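You operate a simulated robot arm through the tools that you are given. There is no shell and no other tool.

You are at the controls of a simulated robot arm. One attempt, no reset.

JOB
Glue the white pad to the middle of blank No 52.
Fine: use the green dauber and the glue pot, and stand the dauber back; press the pad down till it sticks. Set down upright: green glue dauber. A coat counts when it lies all over at full strength: go over it till it gets no stronger.

Only the result counts: the job must be done as asked and must still hold three seconds after the hand-in. Knocking over, shifting, dropping, spilling or breaking anything else fails it.

ROBOT AND FRAMES
A 7-joint arm with a two-finger parallel gripper, fixed in place. Base frame: the origin is at the foot of the arm, x ahead of it, y to its left, z up; the work surface is at about z = 888. Lengths are in mm, angles in degrees, forces in N, time in s.
Its first joint turns from -132.0 to 132.0 degrees. Payload 3.91 kg.
The tool frame sits at the grasp point between the pads (the TCP): z along the fingers, y along the line on which they close. The tips reach 30 mm beyond it. Largest opening 110 mm; finger width 20, thickness 10; the body of the gripper, 48 by 112 mm, starts 55 mm behind the TCP.
Orientation is that of the tool frame in the base frame, as [roll, pitch, yaw] about the fixed x, y, z axes, in that order (R = Rz(yaw) Ry(pitch) Rx(roll)). With the fingers straight down and closing along the base's y, the tool's x points along the base's -x, its y along +y and its z along -z.

CONTROLS
- The arm moves only by the tool step_arm. Its argument "commands" is a list of rows, each a list of 7 numbers: the shift along the tool's x, y, z in mm, then the turn, a rotation vector about the tool's x, y, z in degrees, then the opening in per cent of the stroke, from 0 (shut) to 100 (fully open). In form: [[tx, ty, tz, wx, wy, wz, hand], ...]. A call has 1 to 20 rows; each row is the pose to reach, as a shift and turn from the pose commanded when the call began, along the tool's axes at that moment. A row lasts 0.2 s, in which the tool goes at most 50 mm and 8.6 degrees; a call with a longer step from one row to the next is refused whole, and so is a gripper value outside its range. A pose out of reach is approached as far as the arm can. The call stops where the force on the tool passes 40 N (or 10 N more than at its start, if that is more) or the arm is blocked; 0.2 s more then pass. Each finger travels about 108 mm/s and halts on what it meets, pressing with about 31 N; the grip force reading is that of the motor and also rises with nothing between the fingers. The clock runs only during rows and for 0.2 s after the last one: add rows that repeat a pose to give the fingers time. It gives the time, the measured TCP pose, the force on the tool (base axes), the opening and the grip force at its end, in the units of the frame above (readings bear some noise), with the torque about the TCP (base axes, N m) and any sound that the robot's microphone picked up, and new pictures: "show" is both (left out), scene, wrist or none.
- Cameras (640 x 400 px; columns grow to the right, rows downward): "scene" is fixed at [50.7, 650.8, 1556.9]; the picture's right is [-0.00, -1.00, 0.00], its down [-0.76, 0.00, -0.64] and it looks along [0.64, -0.00, -0.76] (base axes); focal length 214 px, centre (320, 200). "wrist" rides on the gripper at [72, 17, -103] in the tool frame; the picture's right is [-0.23, 0.97, 0.00], its down [-0.76, -0.18, -0.62] and it looks along [-0.61, -0.14, 0.78] (tool axes); focal length 222 px, centre (320, 200). There is no depth. A picture from a camera that has moved, and an enlarged one, comes with that camera's place and axes in the base frame and with its lens.
- zoom(camera, box): a new picture of the part [left, top, right, bottom] of that camera's present view, enlarged. The clock stands still meanwhile.
- sign_off(): hands the job in; it is judged then, once.

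Places have to be worked out from the pictures, the camera data and where the tool is seen. Open the gripper and draw the arm clear of the work before you hand the job in, unless the task says otherwise.

The tools are called after "Emit:" as a command line: name --pt "numbers of a row" for each row, then --argument value for the rest, lists and objects as JSON in quotes. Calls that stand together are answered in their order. step_arm: Moves the arm, as the interface text tells. Its arguments: {"type":"object","properties":{"commands":{"type":"array"},"show":{"type":"string","enum":["both","scene","wrist","none"]}},"required":["commands"]} The other tools are called the same way: zoom (camera, box) takes an enlarged picture of a part of a camera's view; sign_off () hands the job in.

At the start:

```text
time: 0.0
ee_pos: [394.8, 395.3, 1328.2]
tcp_rot: [-179.9, 0.1, 180.0]
force: [-1.4, 0.7, 0.3]
moment: [-0.02, -0.02, 0.0]
opening: 110.2
gripper_force: 0.2
```

scene: 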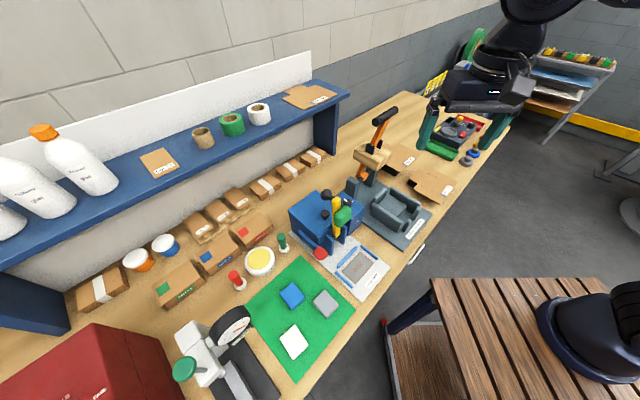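
wrist: 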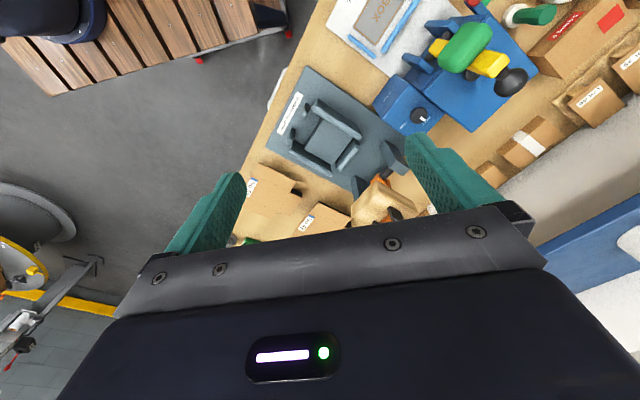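

I'll start by enlarging the parts of the scene picture around the green mat, the glue pot and the blanks.

Emit:
zoom --camera "scene" --box '[220, 220, 380, 380]'

Emit:
zoom --camera "scene" --box '[340, 120, 480, 220]'

Emit:
zoom --camera "scene" --box '[60, 130, 340, 310]'

```text
2.50 times, centred on (300, 300) of scene
camera zoom: at [50.7, 650.8, 1556.9], right [0.0, -1.0, 0.0], down [-0.76, 0.0, -0.64], along [0.64, 0.0, -0.76], focal length 536 px, centre (370, -50)
```

zoom: 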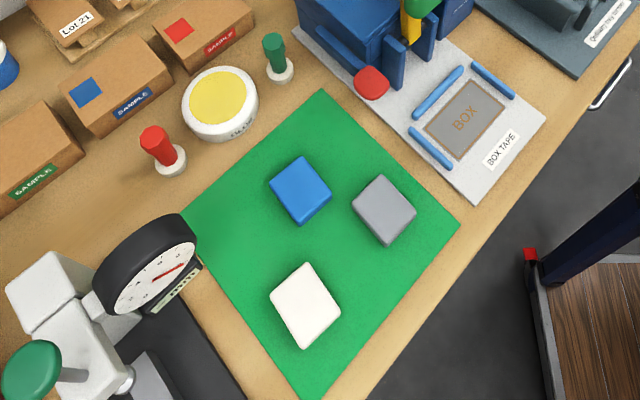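

```text
4.00 times, centred on (410, 170) of scene
camera zoom: at [50.7, 650.8, 1556.9], right [0.0, -1.0, 0.0], down [-0.76, 0.0, -0.64], along [0.64, 0.0, -0.76], focal length 858 px, centre (-40, 320)
```

zoom: 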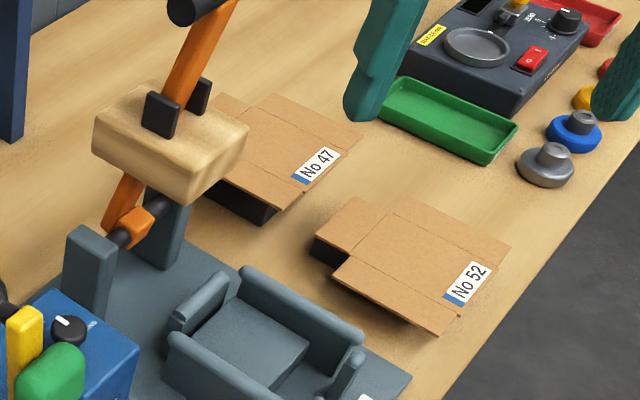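

```text
2.22 times, centred on (200, 220) of scene
camera zoom: at [50.7, 650.8, 1556.9], right [0.0, -1.0, 0.0], down [-0.76, 0.0, -0.64], along [0.64, 0.0, -0.76], focal length 477 px, centre (587, 156)
```

zoom: 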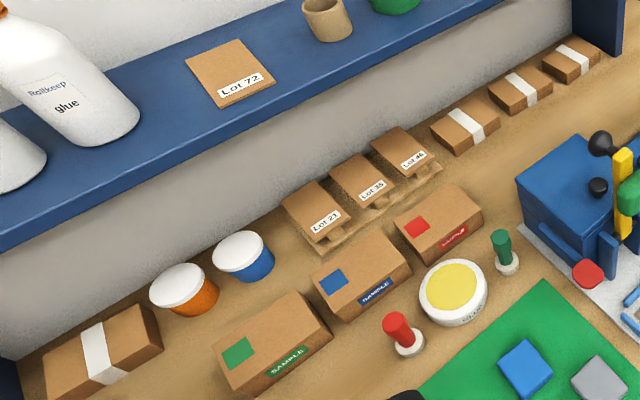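

The blank No 52 is near (660,190), the pads on the green mat are near y≈700, and the two daubers flank the yellow glue pot. I'll look at the blank and the glue tools through the wrist camera with enlargement.

Emit:
zoom --camera "wrist" --box '[230, 160, 390, 260]'

Emit:
zoom --camera "scene" --box '[410, 165, 470, 205]'

Emit:
zoom --camera "scene" --box '[220, 225, 300, 295]'

Emit:
zoom --camera "scene" --box '[270, 275, 350, 365]'

```text
4.00 times, centred on (310, 210) of wrist
camera zoom: at [321.9, 412.7, 1432.7], right [0.23, 0.97, 0.0], down [0.76, -0.18, 0.62], along [0.61, -0.14, -0.78], focal length 888 px, centre (360, 160)
```

zoom: 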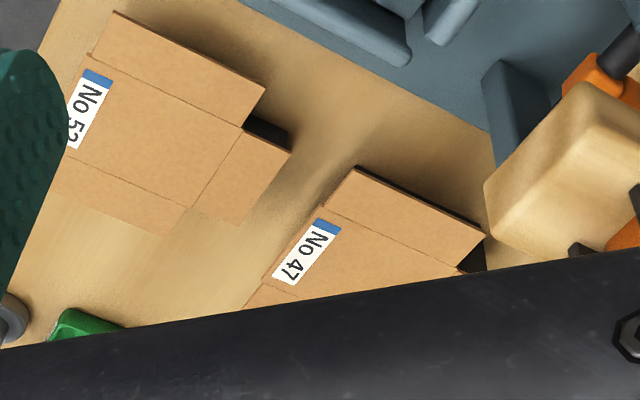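

```text
10.00 times, centred on (440, 185) of scene
camera zoom: at [50.7, 650.8, 1556.9], right [0.0, -1.0, 0.0], down [-0.76, 0.0, -0.64], along [0.64, 0.0, -0.76], focal length 2145 px, centre (-880, 350)
```

zoom: 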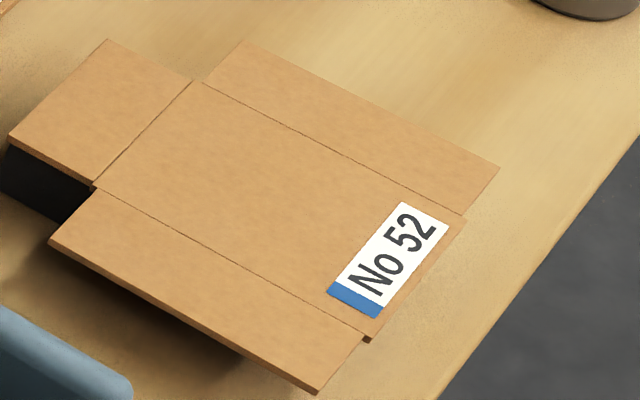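

```text
5.71 times, centred on (260, 260) of scene
camera zoom: at [50.7, 650.8, 1556.9], right [0.0, -1.0, 0.0], down [-0.76, 0.0, -0.64], along [0.64, 0.0, -0.76], focal length 1226 px, centre (663, -143)
```

zoom: 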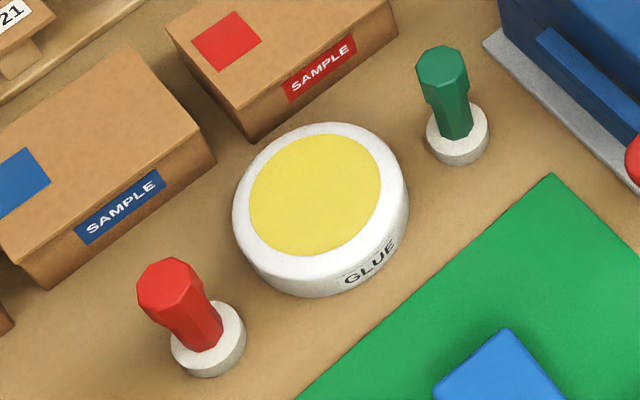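

```text
4.44 times, centred on (310, 320) of scene
camera zoom: at [50.7, 650.8, 1556.9], right [0.0, -1.0, 0.0], down [-0.76, 0.0, -0.64], along [0.64, 0.0, -0.76], focal length 953 px, centre (364, -333)
```

zoom: 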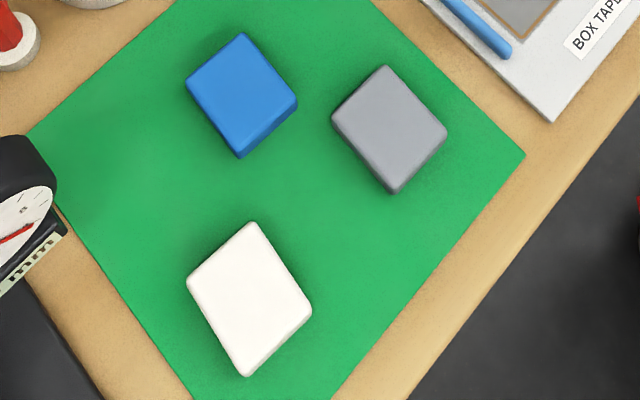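

The daubers have hexagonal handles with white foam feet. Blank 52's centre panel triangulates to about (672,168), top z≈912, and is turned about 45°. I'll move the arm over toward the dauber and pot, yaw turned 45° to suit the table, for a close look.

Emit:
step_arm --pt "6.5 34.5 17.8 0 0 4.5 100" --pt "13 69 35.6 0 0 9 90" --pt "19.5 103.5 53.4 0 0 13.5 80" --pt "26 138 71.2 0 0 18 70" --pt "32.5 172.5 89 0 0 22.5 60" --pt "39 207 106.8 0 0 27 60" --pt "45.5 241.5 124.6 0 0 31.5 60" --pt "52 276 142.4 0 0 36 60" --pt "58.5 310.5 160.2 0 0 40.5 60" --pt "65 345 178 0 0 45 60" --pt "65 345 178 0 0 45 60" --show "both"

```text
time: 2.4
ee_pos: [330.7, 740.1, 1150.2]
tcp_rot: [180.0, 0.0, 134.9]
force: [-0.3, -0.3, 0.5]
moment: [0.0, 0.02, -0.01]
opening: 66.2
gripper_force: 0.1
camera wrist: at [291.1, 803.5, 1254.1], right [0.85, 0.53, 0.0], down [0.41, -0.66, 0.62], along [0.33, -0.53, -0.78], focal length 222 px, centre (320, 200)
```

scene: 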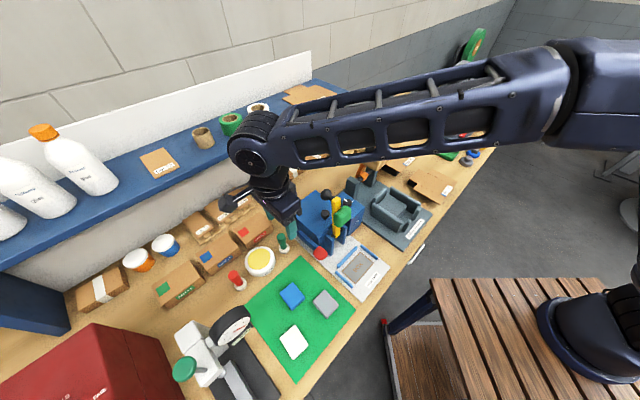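
wrist: 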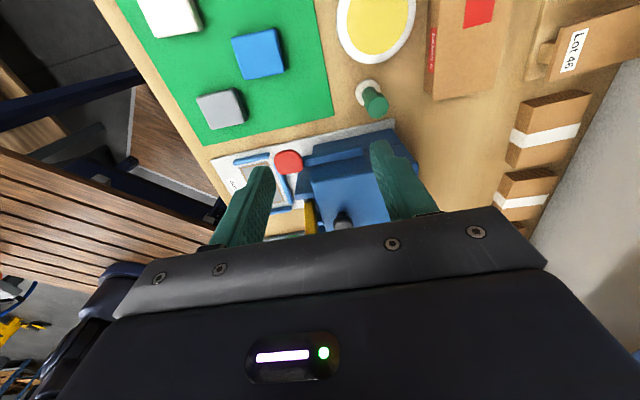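

The green dauber and the pot are now in the wrist view. I'll enlarge them to triangulate.

Emit:
zoom --camera "wrist" --box '[330, 0, 430, 130]'

Emit:
zoom --camera "wrist" --box '[340, 60, 410, 130]'

Emit:
zoom --camera "scene" --box '[262, 220, 302, 260]'

```text
3.08 times, centred on (380, 65) of wrist
camera zoom: at [291.1, 803.5, 1254.1], right [0.85, 0.53, 0.0], down [0.41, -0.66, 0.62], along [0.33, -0.53, -0.78], focal length 684 px, centre (135, 615)
```

zoom: 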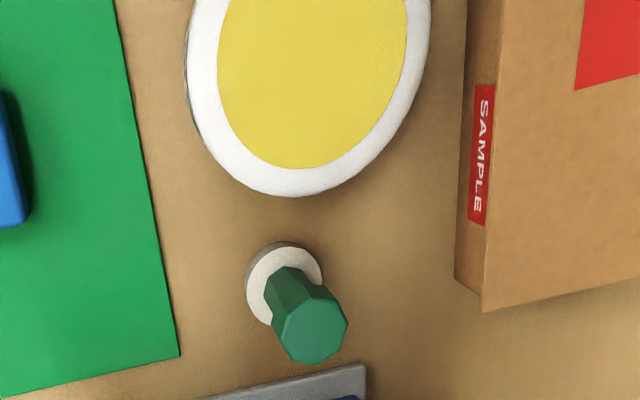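

```text
5.71 times, centred on (375, 95) of wrist
camera zoom: at [291.1, 803.5, 1254.1], right [0.85, 0.53, 0.0], down [0.41, -0.66, 0.62], along [0.33, -0.53, -0.78], focal length 1269 px, centre (6, 800)
```

zoom: 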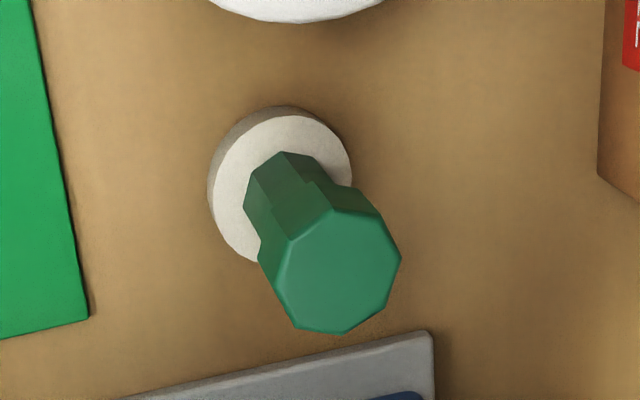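

```text
10.00 times, centred on (282, 240) of scene
camera zoom: at [50.7, 650.8, 1556.9], right [0.0, -1.0, 0.0], down [-0.76, 0.0, -0.64], along [0.64, 0.0, -0.76], focal length 2145 px, centre (700, -200)
```

zoom: 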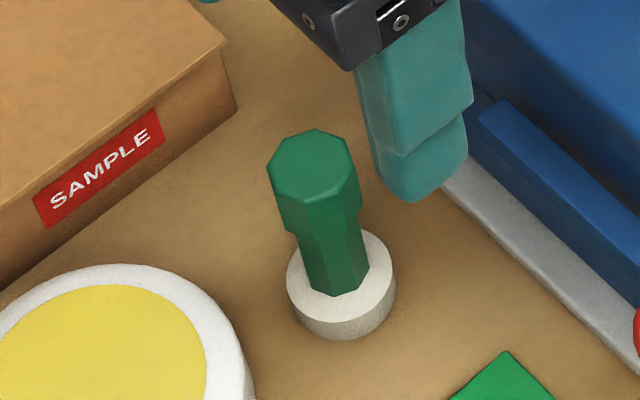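

The dauber axis comes out at about (394,772), foam ~36 mm across, top at z≈972 with an eight-sided knob ~27 mm wide. I'll go above it at z≈1060 and check the alignment.

Emit:
step_arm --pt "-11 33 0 0 0 0 60" --pt "-22.2 67.3 30 0 0 0 60" --pt "-22.2 67.3 60 0 0 0 60" --pt "-22.2 67.3 90 0 0 0 60" --pt "-22.2 67.3 90 0 0 0 60" --show "both"

```text
time: 3.6
ee_pos: [394.4, 772.2, 1061.7]
tcp_rot: [180.0, 0.1, 135.0]
force: [-0.1, 0.0, -0.2]
moment: [0.03, 0.04, -0.01]
opening: 66.2
gripper_force: 0.0
camera wrist: at [354.3, 835.7, 1164.8], right [0.85, 0.53, 0.0], down [0.41, -0.66, 0.62], along [0.33, -0.53, -0.78], focal length 222 px, centre (320, 200)
```

scene: 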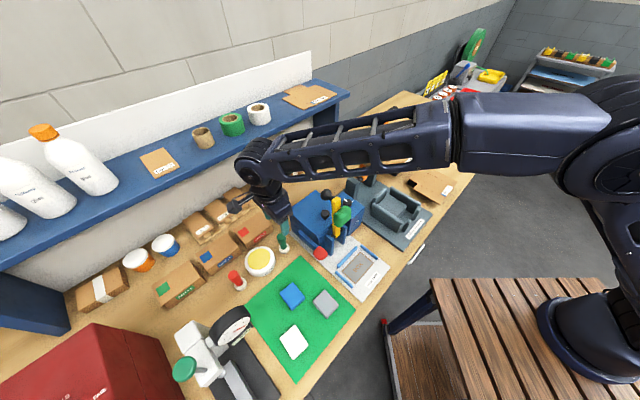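
wrist: 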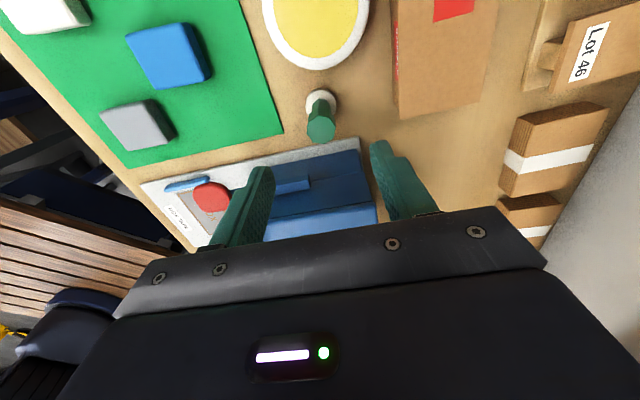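

The knob appears centred in the wrist view. I'll zoom to verify alignment and the clearance to the blue machine.

Emit:
zoom --camera "wrist" --box '[280, 70, 380, 170]'

Emit:
zoom --camera "scene" --box '[250, 180, 350, 270]'

Emit:
zoom --camera "wrist" --box '[240, 0, 400, 90]'

```text
4.00 times, centred on (330, 120) of wrist
camera zoom: at [354.3, 835.7, 1164.8], right [0.85, 0.53, 0.0], down [0.41, -0.66, 0.62], along [0.33, -0.53, -0.78], focal length 888 px, centre (280, 520)
```

zoom: 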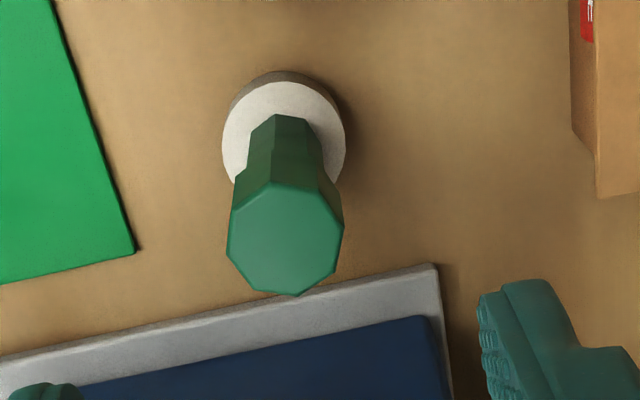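

```text
4.44 times, centred on (300, 225) of scene
camera zoom: at [50.7, 650.8, 1556.9], right [0.0, -1.0, 0.0], down [-0.76, 0.0, -0.64], along [0.64, 0.0, -0.76], focal length 953 px, centre (409, 89)
```

zoom: 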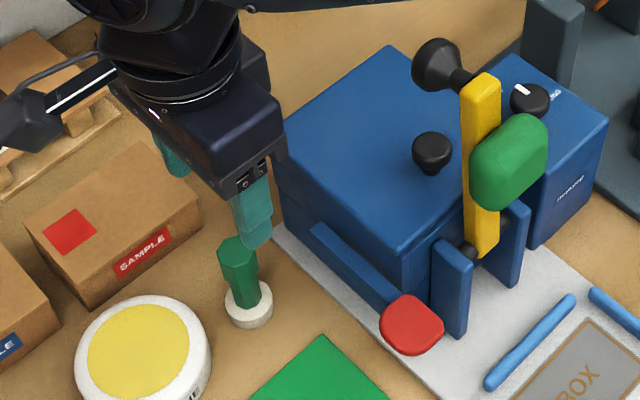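

```text
4.00 times, centred on (320, 45) of wrist
camera zoom: at [354.3, 835.7, 1164.8], right [0.85, 0.53, 0.0], down [0.41, -0.66, 0.62], along [0.33, -0.53, -0.78], focal length 888 px, centre (320, 820)
```

zoom: 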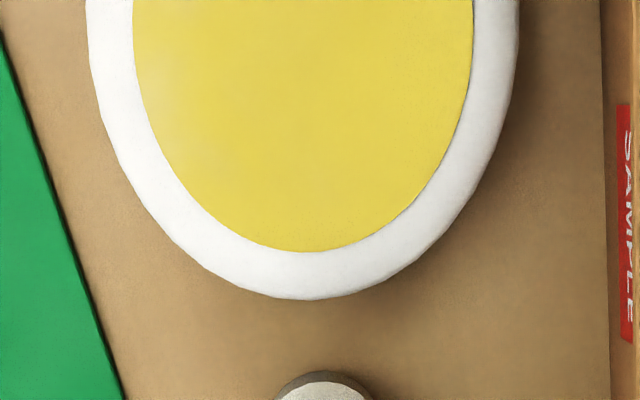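

Alignment is within 1 mm. I'll descend to TCP z≈957 around the knob and close.

Emit:
step_arm --pt "0 1 35 0 0 0 60" --pt "0 1 70 0 0 0 60" --pt "0 1 90 0 0 0 60" --pt "0 1 104 0 0 0 60" --pt "0 1 104 0 0 0 60" --pt "0 1 104 0 0 0 30" --pt "0 1 104 0 0 0 15" --pt "0 1 104 0 0 0 5" --pt "0 1 104 0 0 0 5" --show "both"

```text
time: 5.6
ee_pos: [393.1, 773.0, 956.0]
tcp_rot: [179.9, -0.1, 135.0]
force: [-0.8, 0.2, -0.4]
moment: [0.02, -0.04, 0.0]
opening: 27.1
gripper_force: 30.9
camera wrist: at [353.9, 836.7, 1060.7], right [0.85, 0.53, 0.0], down [0.41, -0.66, 0.62], along [0.33, -0.53, -0.78], focal length 222 px, centre (320, 200)
```

scene: 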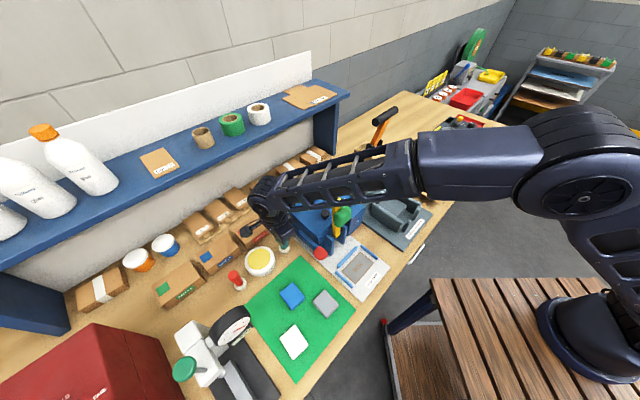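
wrist: 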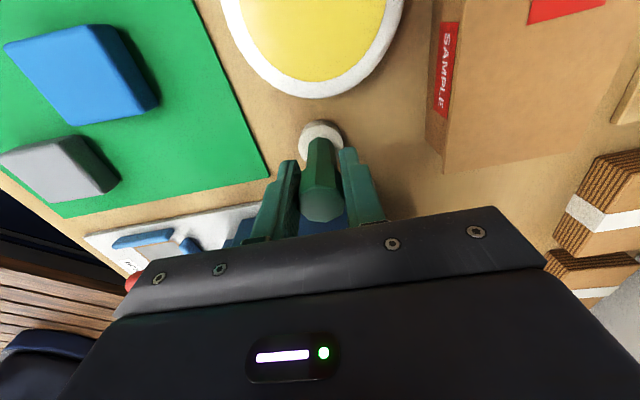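

The dauber's knob is held at 27 mm. I'll lift it straight up and check it is secure, then measure the pot.

Emit:
step_arm --pt "0 0 -10 0 0 0 5" --pt "0 0 -40 0 0 0 5" --pt "0 0 -80 0 0 0 5" --pt "0 0 -100 0 0 0 5" --pt "0 0 -100 0 0 0 5" --show "both"

```text
time: 6.8
ee_pos: [393.7, 772.9, 1056.8]
tcp_rot: [-180.0, 0.0, 135.0]
force: [-0.2, 0.5, -0.8]
moment: [0.0, -0.04, -0.02]
opening: 26.7
gripper_force: 31.2
camera wrist: at [353.6, 836.7, 1161.1], right [0.85, 0.53, 0.0], down [0.41, -0.66, 0.62], along [0.33, -0.53, -0.78], focal length 222 px, centre (320, 200)
```

scene: 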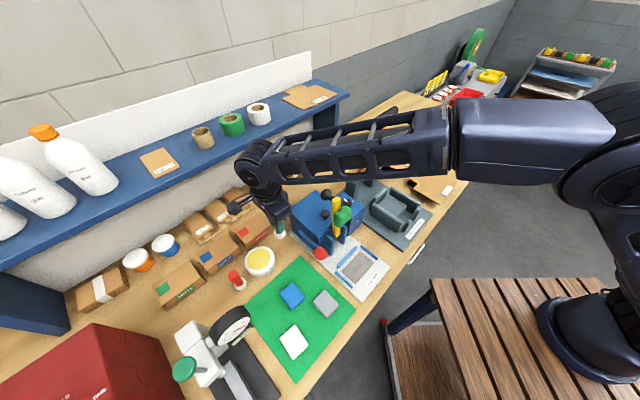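
wrist: 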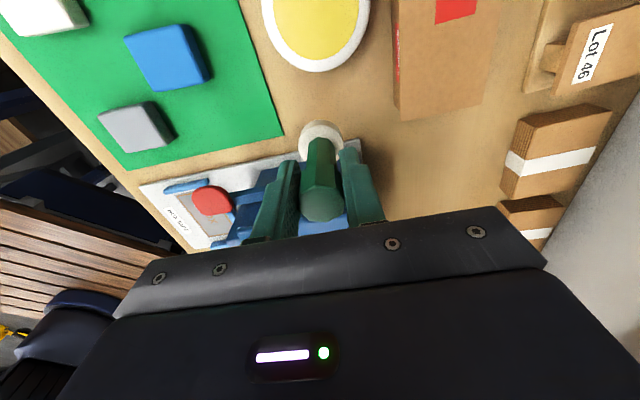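

The dauber hangs straight in the grip. I'll enlarge the pot in both cameras to fix its centre and rim height.

Emit:
zoom --camera "scene" --box '[238, 238, 288, 284]'

Emit:
zoom --camera "wrist" --box '[250, 0, 390, 85]'

Emit:
zoom --camera "wrist" --box '[270, 100, 390, 230]'

```text
8.70 times, centred on (263, 261) of scene
camera zoom: at [50.7, 650.8, 1556.9], right [0.0, -1.0, 0.0], down [-0.76, 0.0, -0.64], along [0.64, 0.0, -0.76], focal length 1865 px, centre (816, -330)
```

zoom: 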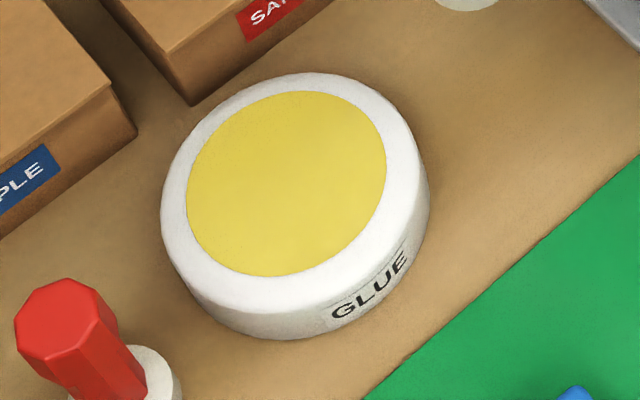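

```text
4.57 times, centred on (320, 42) of wrist
camera zoom: at [353.6, 836.7, 1161.1], right [0.85, 0.53, 0.0], down [0.41, -0.66, 0.62], along [0.33, -0.53, -0.78], focal length 1015 px, centre (320, 920)
```

zoom: 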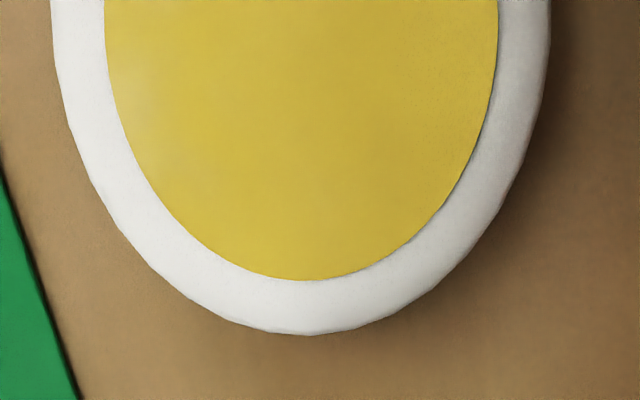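

```text
3.08 times, centred on (330, 165) of wrist
camera zoom: at [353.6, 836.7, 1161.1], right [0.85, 0.53, 0.0], down [0.41, -0.66, 0.62], along [0.33, -0.53, -0.78], focal length 684 px, centre (289, 308)
```

zoom: 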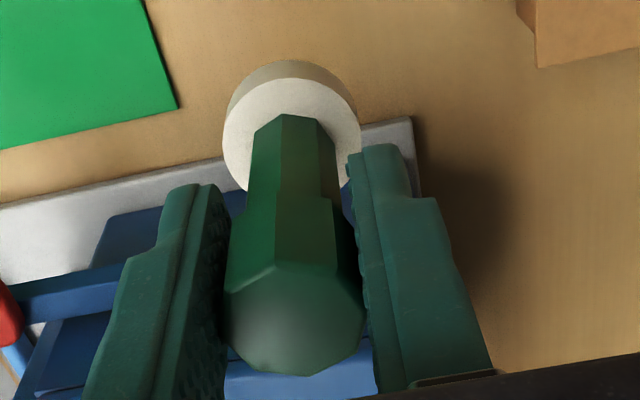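

The pot centre is about (347,845), glue disc radius ~36 mm and level near z≈910. I'll carry the dauber over the pot centre, and lower it to just above the glue.

Emit:
step_arm --pt "28 6 0 0 0 0 5" --pt "56 12 0 0 0 0 5" --pt "84.1 17.9 0 0 0 0 5" --pt "84.1 17.9 0 0 0 0 5" --pt "84.1 17.9 30 0 0 0 5" --pt "84.1 17.9 60 0 0 0 5" --pt "84.1 17.9 68 0 0 0 5" --pt "84.1 17.9 68 0 0 0 5" --show "both"

Emit:
zoom --camera "scene" --box '[230, 215, 300, 285]'

Emit:
zoom --camera "wrist" --box '[230, 60, 410, 220]'

```text
time: 8.6
ee_pos: [347.6, 845.1, 990.4]
tcp_rot: [179.9, -0.2, 135.0]
force: [0.0, -2.3, 19.7]
moment: [-0.34, -0.01, 0.0]
opening: 26.8
gripper_force: 30.5
camera wrist: at [307.5, 908.0, 1094.4], right [0.85, 0.53, 0.0], down [0.41, -0.67, 0.62], along [0.33, -0.53, -0.78], focal length 222 px, centre (320, 200)
```

scene: 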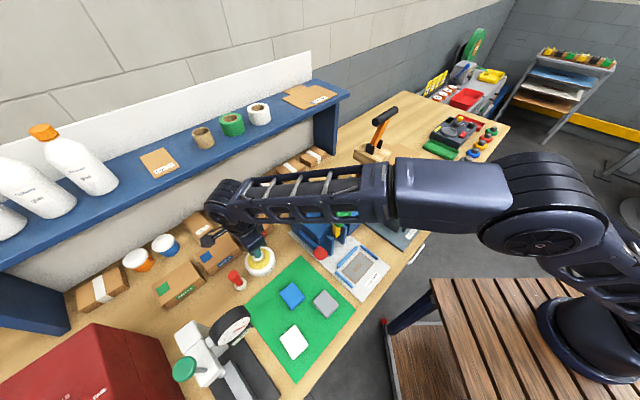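
wrist: 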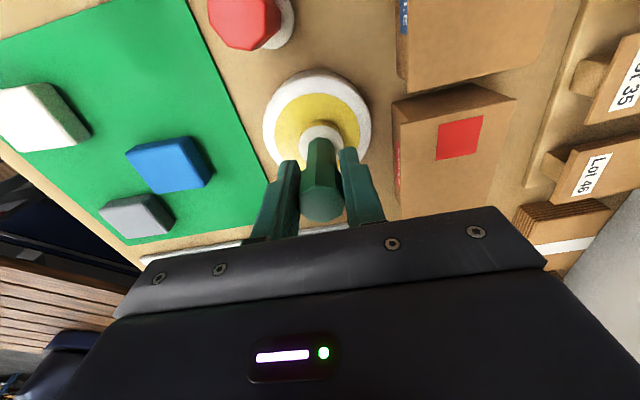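

```text
5.71 times, centred on (265, 250) of scene
camera zoom: at [50.7, 650.8, 1556.9], right [0.0, -1.0, 0.0], down [-0.76, 0.0, -0.64], along [0.64, 0.0, -0.76], focal length 1226 px, centre (634, -86)
```

zoom: 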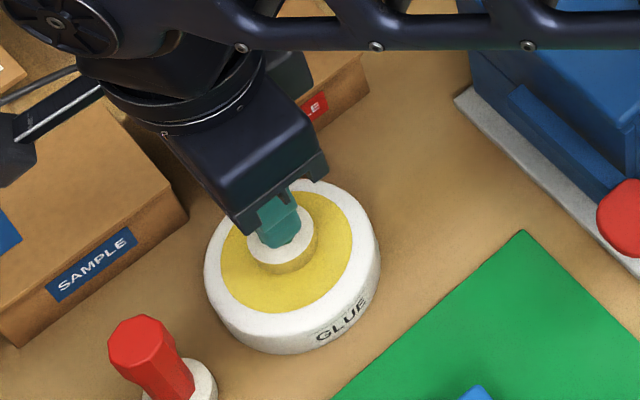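

```text
2.50 times, centred on (320, 140) of wrist
camera zoom: at [307.5, 908.0, 1094.4], right [0.85, 0.53, 0.0], down [0.41, -0.67, 0.62], along [0.33, -0.53, -0.78], focal length 555 px, centre (320, 350)
```

zoom: 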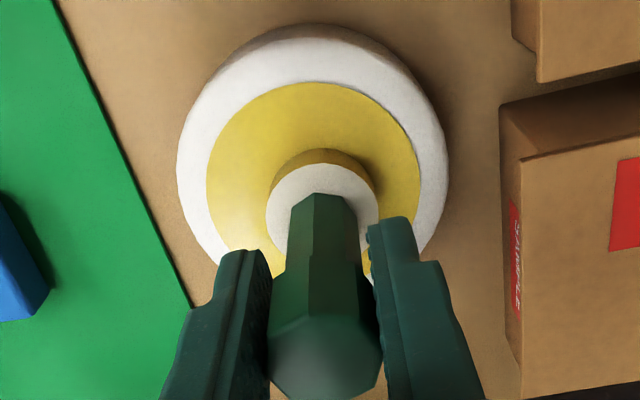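

The foam touched the glue (about 20 N, so the glue level is near z≈921) and its side has turned yellow, so it is loaded. I'll raise it and check that the dauber did not slip in the grip.

Emit:
step_arm --pt "0 0 -10 0 0 0 5" --pt "0 0 -40 0 0 0 5" --pt "0 0 -80 0 0 0 5" --pt "0 0 -100 0 0 0 5" --pt "0 0 -100 0 0 0 5" --show "both"

Emit:
zoom --camera "wrist" --box '[270, 100, 390, 230]'

Emit:
zoom --camera "scene" --box '[230, 205, 300, 285]'

```text
time: 9.8
ee_pos: [347.9, 845.0, 1087.4]
tcp_rot: [-179.9, 0.0, 135.1]
force: [-0.3, 0.0, -0.5]
moment: [-0.03, -0.03, 0.02]
opening: 26.7
gripper_force: 31.1
camera wrist: at [307.4, 908.9, 1192.8], right [0.85, 0.53, 0.0], down [0.41, -0.66, 0.62], along [0.33, -0.53, -0.78], focal length 222 px, centre (320, 200)
```

scene: 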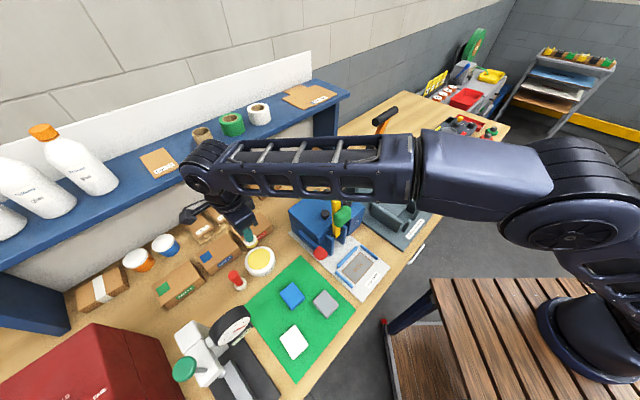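
wrist: 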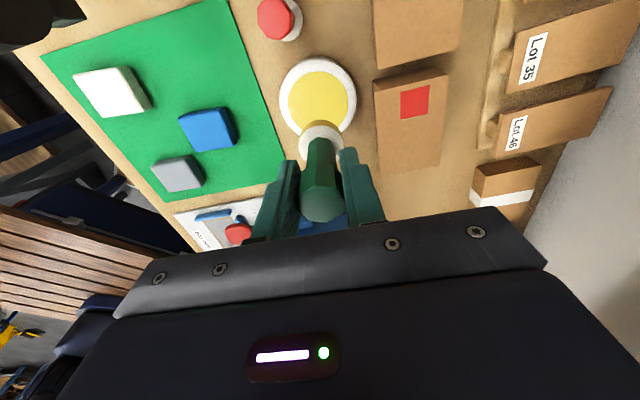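

```text
3.08 times, centred on (330, 165) of wrist
camera zoom: at [307.4, 908.9, 1192.8], right [0.85, 0.53, 0.0], down [0.41, -0.66, 0.62], along [0.33, -0.53, -0.78], focal length 684 px, centre (289, 308)
```

zoom: 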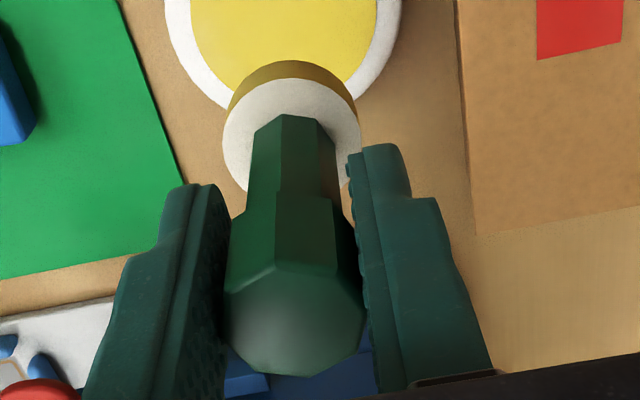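

```text
5.00 times, centred on (265, 245) of scene
camera zoom: at [50.7, 650.8, 1556.9], right [0.0, -1.0, 0.0], down [-0.76, 0.0, -0.64], along [0.64, 0.0, -0.76], focal length 1072 px, centre (595, -25)
```

zoom: 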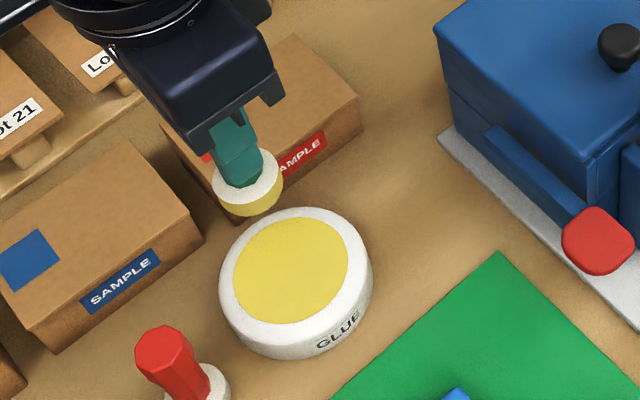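

The dauber did not slip, and its foam rim is yellow, so it is charged. Now I'll lift high to clear the machine and carry it over toward blank No 52, keeping the same yaw.

Emit:
step_arm --pt "0 0 -45 0 0 0 5" --pt "0 0 -90 0 0 0 5" --pt "0 0 -132 0 0 0 5" --pt "-44.3 -15.5 -142 0 0 0 5" --pt "-88.6 -31 -142 0 0 0 5" --pt "-132.9 -46.5 -142 0 0 0 5" --pt "-177.2 -62 -142 0 0 0 5" --pt "-221.4 -77.6 -142 0 0 0 5" --pt "-265.7 -93.1 -142 0 0 0 5" --pt "-310 -108.6 -142 0 0 0 5" --pt "-354.3 -124.1 -142 0 0 0 5" --pt "-398.6 -139.6 -142 0 0 0 5" --pt "-442.9 -155.1 -142 0 0 0 5" --pt "-487.2 -170.6 -142 0 0 0 5" --pt "-531.5 -186.2 -142 0 0 0 5" --pt "-575.7 -201.7 -142 0 0 0 5" --pt "-620 -217.2 -142 0 0 0 5" --pt "-664.3 -232.7 -142 0 0 0 5" --pt "-708.6 -248.2 -142 0 0 0 5" --pt "-708.6 -248.2 -122 0 0 0 5" --show "both"

```text
time: 14.0
ee_pos: [672.6, 167.5, 1210.6]
tcp_rot: [180.0, 0.1, 135.0]
force: [-1.0, -0.5, -0.9]
moment: [-0.04, 0.01, 0.01]
opening: 26.9
gripper_force: 30.6
camera wrist: at [633.2, 231.5, 1314.4], right [0.85, 0.53, 0.0], down [0.41, -0.66, 0.62], along [0.33, -0.53, -0.78], focal length 222 px, centre (320, 200)
```

scene: 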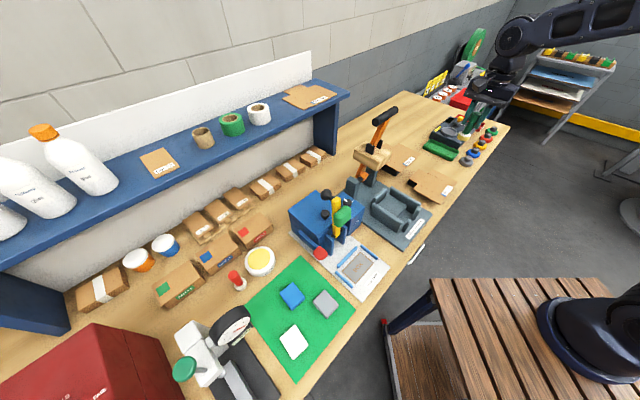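
wrist: 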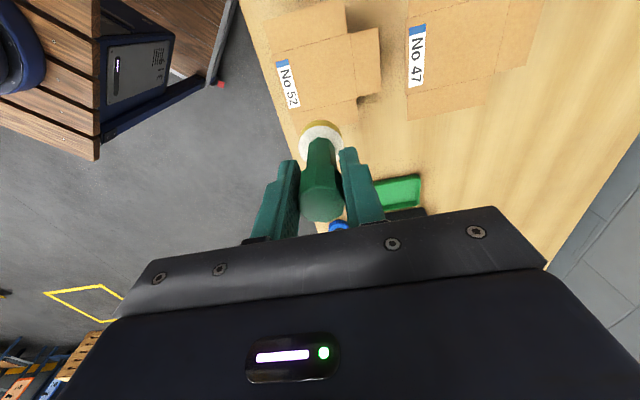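

Over the blank at z≈1210. I'll enlarge the blank in both views to fix its centre precisely.

Emit:
zoom --camera "wrist" --box '[255, 0, 395, 130]'

Emit:
zoom --camera "scene" --box '[405, 165, 465, 205]'

```text
3.08 times, centred on (325, 65) of wrist
camera zoom: at [633.2, 231.5, 1314.4], right [0.85, 0.53, 0.0], down [0.41, -0.66, 0.62], along [0.33, -0.53, -0.78], focal length 684 px, centre (305, 615)
```

zoom: 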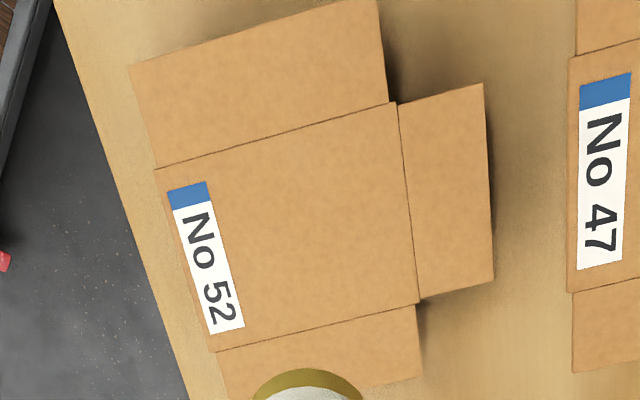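

```text
10.00 times, centred on (435, 185) of scene
camera zoom: at [50.7, 650.8, 1556.9], right [0.0, -1.0, 0.0], down [-0.76, 0.0, -0.64], along [0.64, 0.0, -0.76], focal length 2145 px, centre (-830, 350)
```

zoom: 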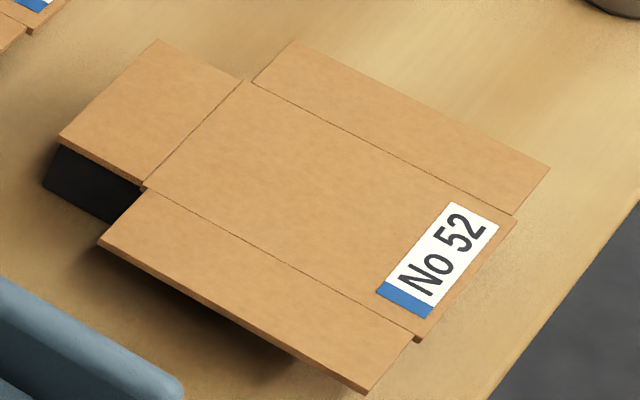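

Both views put the panel centre at about (666.5,171) with its top near z≈917, panel ~118×89 mm turned ~45°. I'll lower to a foam clearance of ~25 mm over the centre and recheck.

Emit:
step_arm --pt "3 -1 40 0 0 0 5" --pt "6.2 -2.5 80 0 0 0 5" --pt "6.2 -2.5 120 0 0 0 5" --pt "6.2 -2.5 160 0 0 0 5" --pt "6.2 -2.5 190 0 0 0 5" --pt "6.2 -2.5 200 0 0 0 5" --pt "6.2 -2.5 200 0 0 0 5" --show "both"

Emit:
zoom --camera "wrist" --box '[200, 20, 440, 180]'

Emit:
zoom --camera "scene" --box '[405, 155, 465, 205]'

```text
time: 15.6
ee_pos: [666.1, 170.5, 1011.0]
tcp_rot: [179.9, 0.0, 135.1]
force: [-0.6, -0.2, -1.7]
moment: [0.01, 0.0, 0.01]
opening: 27.2
gripper_force: 31.3
camera wrist: at [626.8, 234.4, 1114.3], right [0.85, 0.53, 0.0], down [0.41, -0.66, 0.62], along [0.33, -0.53, -0.78], focal length 222 px, centre (320, 200)
```

scene: 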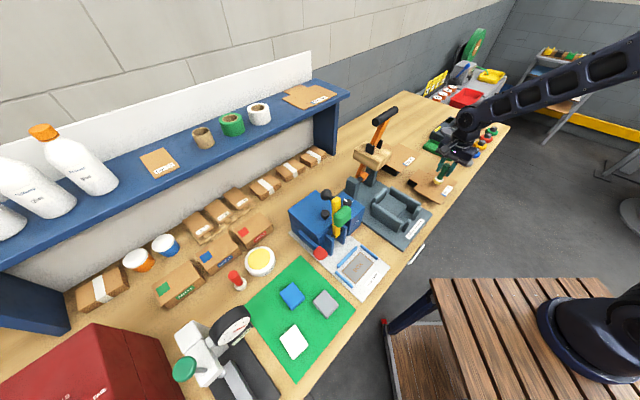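
wrist: 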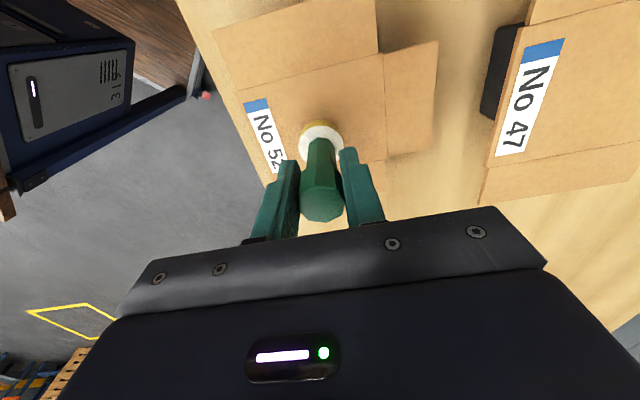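

```text
2.50 times, centred on (320, 100) of wrist
camera zoom: at [626.8, 234.4, 1114.3], right [0.85, 0.53, 0.0], down [0.41, -0.66, 0.62], along [0.33, -0.53, -0.78], focal length 555 px, centre (320, 450)
```

zoom: 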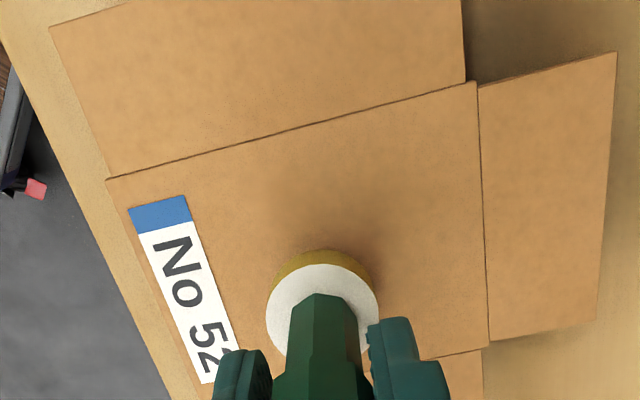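

```text
8.00 times, centred on (435, 180) of scene
camera zoom: at [50.7, 650.8, 1556.9], right [0.0, -1.0, 0.0], down [-0.76, 0.0, -0.64], along [0.64, 0.0, -0.76], focal length 1716 px, centre (-600, 360)
```

zoom: 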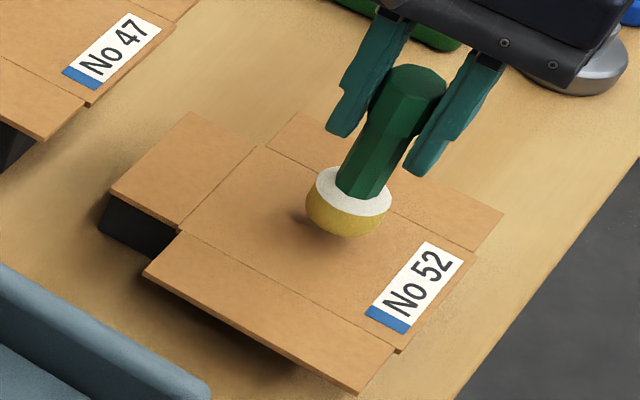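

From this pose the panel centre comes out at (665.6,170.1), consistent with the earlier estimate. I'll now make a first gentle dab at the centre, probing for contact.

Emit:
step_arm --pt "0 -1.2 10 0 0 0 5" --pt "0 -1.2 18 0 0 0 5" --pt "0 -1.2 22 0 0 0 5" --pt "0 -1.2 24 0 0 0 5" --pt "0 -1.2 24 0 0 0 5" --show "none"

```text
time: 16.8
ee_pos: [665.6, 169.2, 987.4]
tcp_rot: [179.9, -0.1, 135.0]
force: [2.2, 0.2, 20.2]
moment: [0.02, -0.32, 0.03]
opening: 27.1
gripper_force: 31.1
```

Contact: 20 N at commanded z 986.2. I'll ease to see the force gradient, then lift and look at the mark left.

Emit:
step_arm --pt "0 0 -1 0 0 0 5" --pt "0 0 -1 0 0 0 5" --show "none"

Emit:
step_arm --pt "0 0 -10 0 0 0 5" --pt "0 0 -34 0 0 0 5" --pt "30 0 -54 0 0 0 5" --pt "60 0 -54 0 0 0 5" --pt "90 0 -54 0 0 0 5" --pt "90 0 -54 0 0 0 5" --show "both"

Emit:
zoom --camera "scene" --box '[405, 155, 465, 205]'

```text
time: 17.4
ee_pos: [664.4, 170.4, 987.9]
tcp_rot: [-179.9, 0.0, 134.9]
force: [1.2, 0.9, 7.4]
moment: [0.09, -0.13, 0.01]
opening: 26.9
gripper_force: 31.2
```

```text
time: 18.8
ee_pos: [602.6, 235.0, 1043.2]
tcp_rot: [179.9, 0.0, 135.0]
force: [0.0, 0.7, -1.8]
moment: [0.0, -0.02, 0.04]
opening: 26.6
gripper_force: 31.2
camera wrist: at [562.3, 297.4, 1146.6], right [0.85, 0.53, 0.0], down [0.41, -0.66, 0.62], along [0.33, -0.53, -0.78], focal length 222 px, centre (320, 200)
```

scene: 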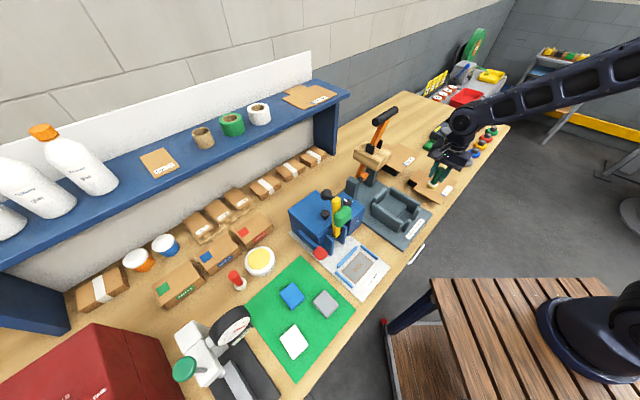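
wrist: 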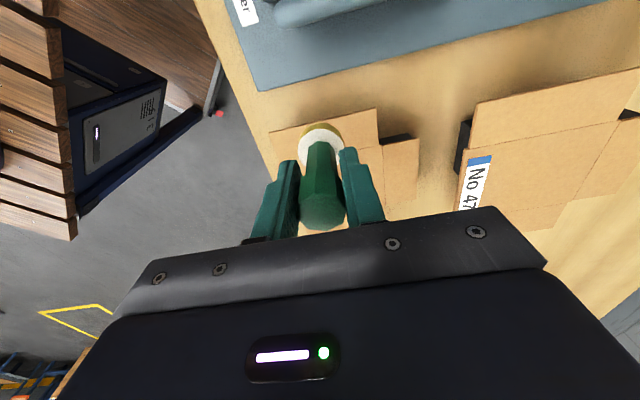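

```text
8.00 times, centred on (435, 180) of scene
camera zoom: at [50.7, 650.8, 1556.9], right [0.0, -1.0, 0.0], down [-0.76, 0.0, -0.64], along [0.64, 0.0, -0.76], focal length 1716 px, centre (-600, 360)
```

zoom: 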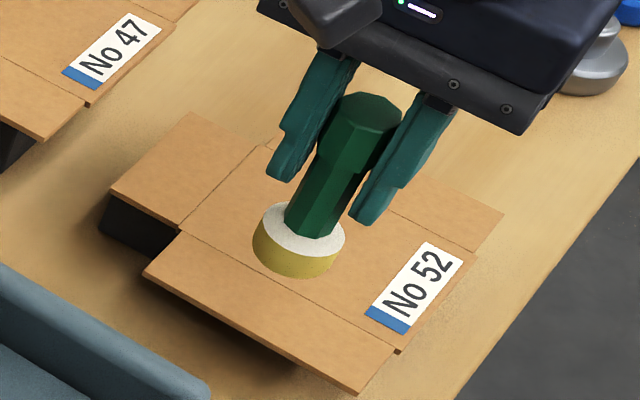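

Contact stiffness is ~13 N/mm, so the blank top is at foam-bottom height for commanded TCP z≈987.7. The mark is hidden by the dauber here, so I'll move to the other side of the blank, at a safe height, to see it.

Emit:
step_arm --pt "-20 0 -40 0 0 0 5" --pt "-60 0 -60 0 0 0 5" --pt "-100 0 -60 0 0 0 5" --pt "-140 0 -60 0 0 0 5" --pt "-180 0 -60 0 0 0 5" --pt "-210 0 -60 0 0 0 5" --pt "-210 0 -60 0 0 0 5" --show "both"

Emit:
zoom --camera "wrist" --box '[220, 0, 420, 130]'

Emit:
zoom --camera "scene" --box '[405, 155, 465, 205]'

```text
time: 20.4
ee_pos: [750.1, 84.0, 1102.6]
tcp_rot: [-180.0, 0.0, 135.0]
force: [-0.2, 0.0, -0.4]
moment: [0.01, -0.02, 0.02]
opening: 26.9
gripper_force: 30.7
camera wrist: at [711.0, 148.6, 1206.3], right [0.85, 0.53, 0.0], down [0.41, -0.66, 0.62], along [0.33, -0.53, -0.78], focal length 222 px, centre (320, 200)
```

scene: 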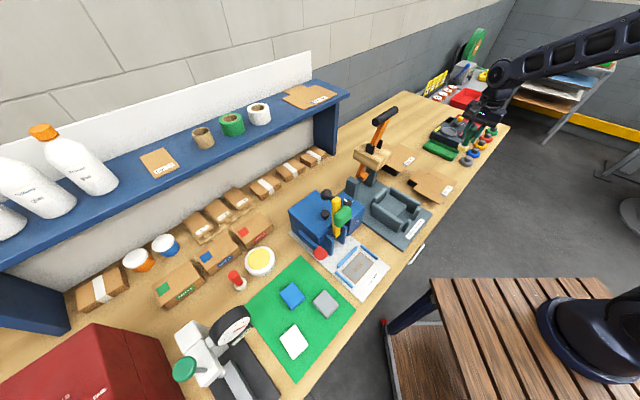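
wrist: 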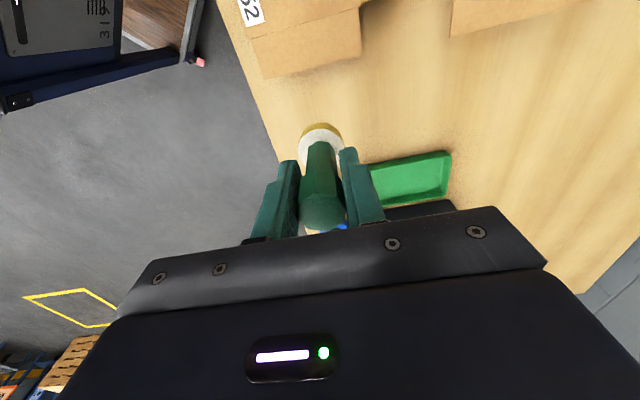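

```text
3.08 times, centred on (320, 65) of wrist
camera zoom: at [711.0, 148.6, 1206.3], right [0.85, 0.53, 0.0], down [0.41, -0.66, 0.62], along [0.33, -0.53, -0.78], focal length 684 px, centre (320, 615)
```

zoom: 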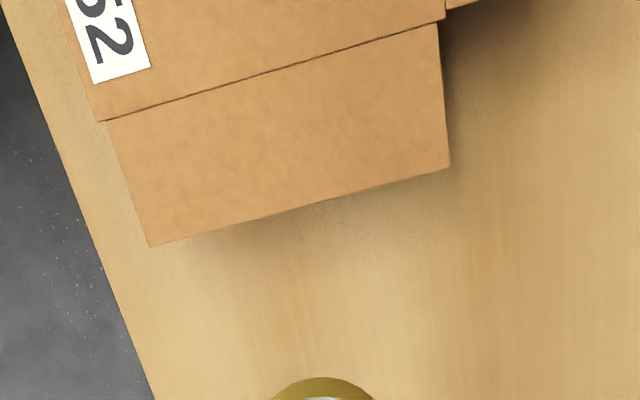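

```text
8.00 times, centred on (435, 180) of scene
camera zoom: at [50.7, 650.8, 1556.9], right [0.0, -1.0, 0.0], down [-0.76, 0.0, -0.64], along [0.64, 0.0, -0.76], focal length 1716 px, centre (-600, 360)
```

zoom: 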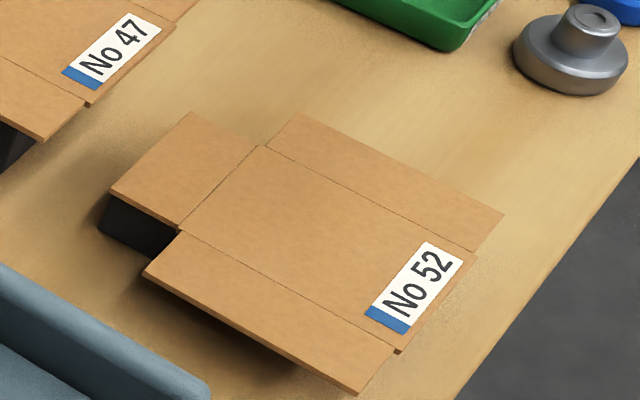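

No obvious mark is visible on the blank. I'll zoom tightly to see whether there's a faint spot.

Emit:
zoom --camera "scene" --box '[420, 172, 456, 196]'

Emit:
zoom --camera "scene" --box '[270, 315, 318, 365]'

Emit:
zoom --camera "wrist" --box '[290, 100, 350, 160]'

```text
16.00 times, centred on (438, 184) of scene
camera zoom: at [50.7, 650.8, 1556.9], right [0.0, -1.0, 0.0], down [-0.76, 0.0, -0.64], along [0.64, 0.0, -0.76], focal length 3432 px, centre (-1568, 456)
```

zoom: 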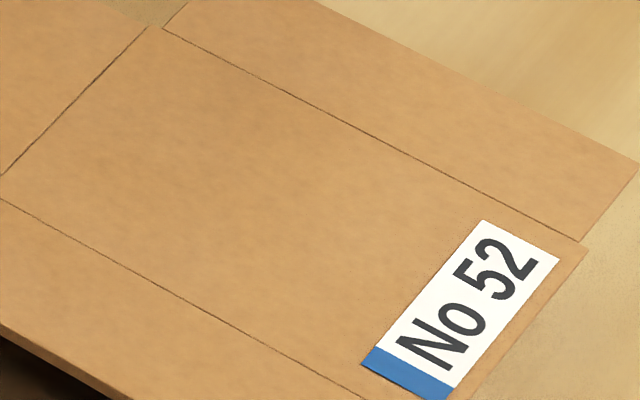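

```text
8.00 times, centred on (294, 340) of scene
camera zoom: at [50.7, 650.8, 1556.9], right [0.0, -1.0, 0.0], down [-0.76, 0.0, -0.64], along [0.64, 0.0, -0.76], focal length 1716 px, centre (528, -920)
```

zoom: 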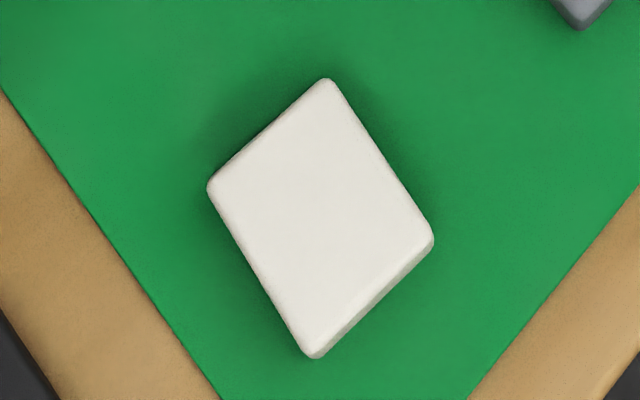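

```text
6.67 times, centred on (320, 130) of wrist
camera zoom: at [711.0, 148.6, 1206.3], right [0.85, 0.53, 0.0], down [0.41, -0.66, 0.62], along [0.33, -0.53, -0.78], focal length 1481 px, centre (320, 667)
```

zoom: 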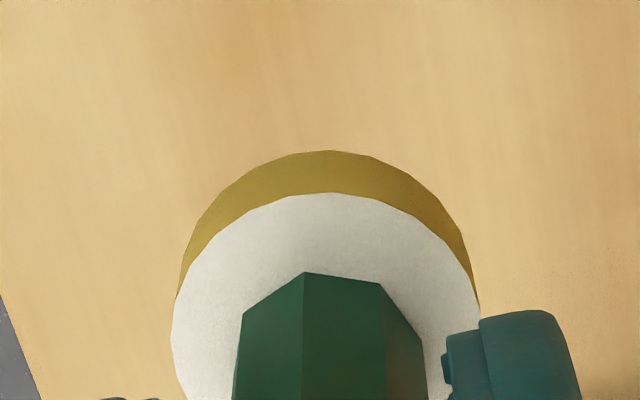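

No spot is visible, so a brief static dab may leave nothing. I'll return to the centre and try a light contact (~5 N) with small gentle strokes, reading the lateral force.

Emit:
step_arm --pt "40 0 0 0 0 0 5" --pt "80 0 20 0 0 0 5" --pt "120 0 60 0 0 0 5" --pt "120 0 95 0 0 0 5" --pt "120 0 108 0 0 0 5" --pt "120 0 113 0 0 0 5" --pt "120 0 114 0 0 0 5" --pt "120 0 114 0 0 0 5" --pt "120 3 114 0 0 0 5" --pt "120 6 114 0 0 0 5" --pt "120 8 114 0 0 0 5" --show "none"

```text
refused: row 3 steps farther than a row can; nothing moved
```

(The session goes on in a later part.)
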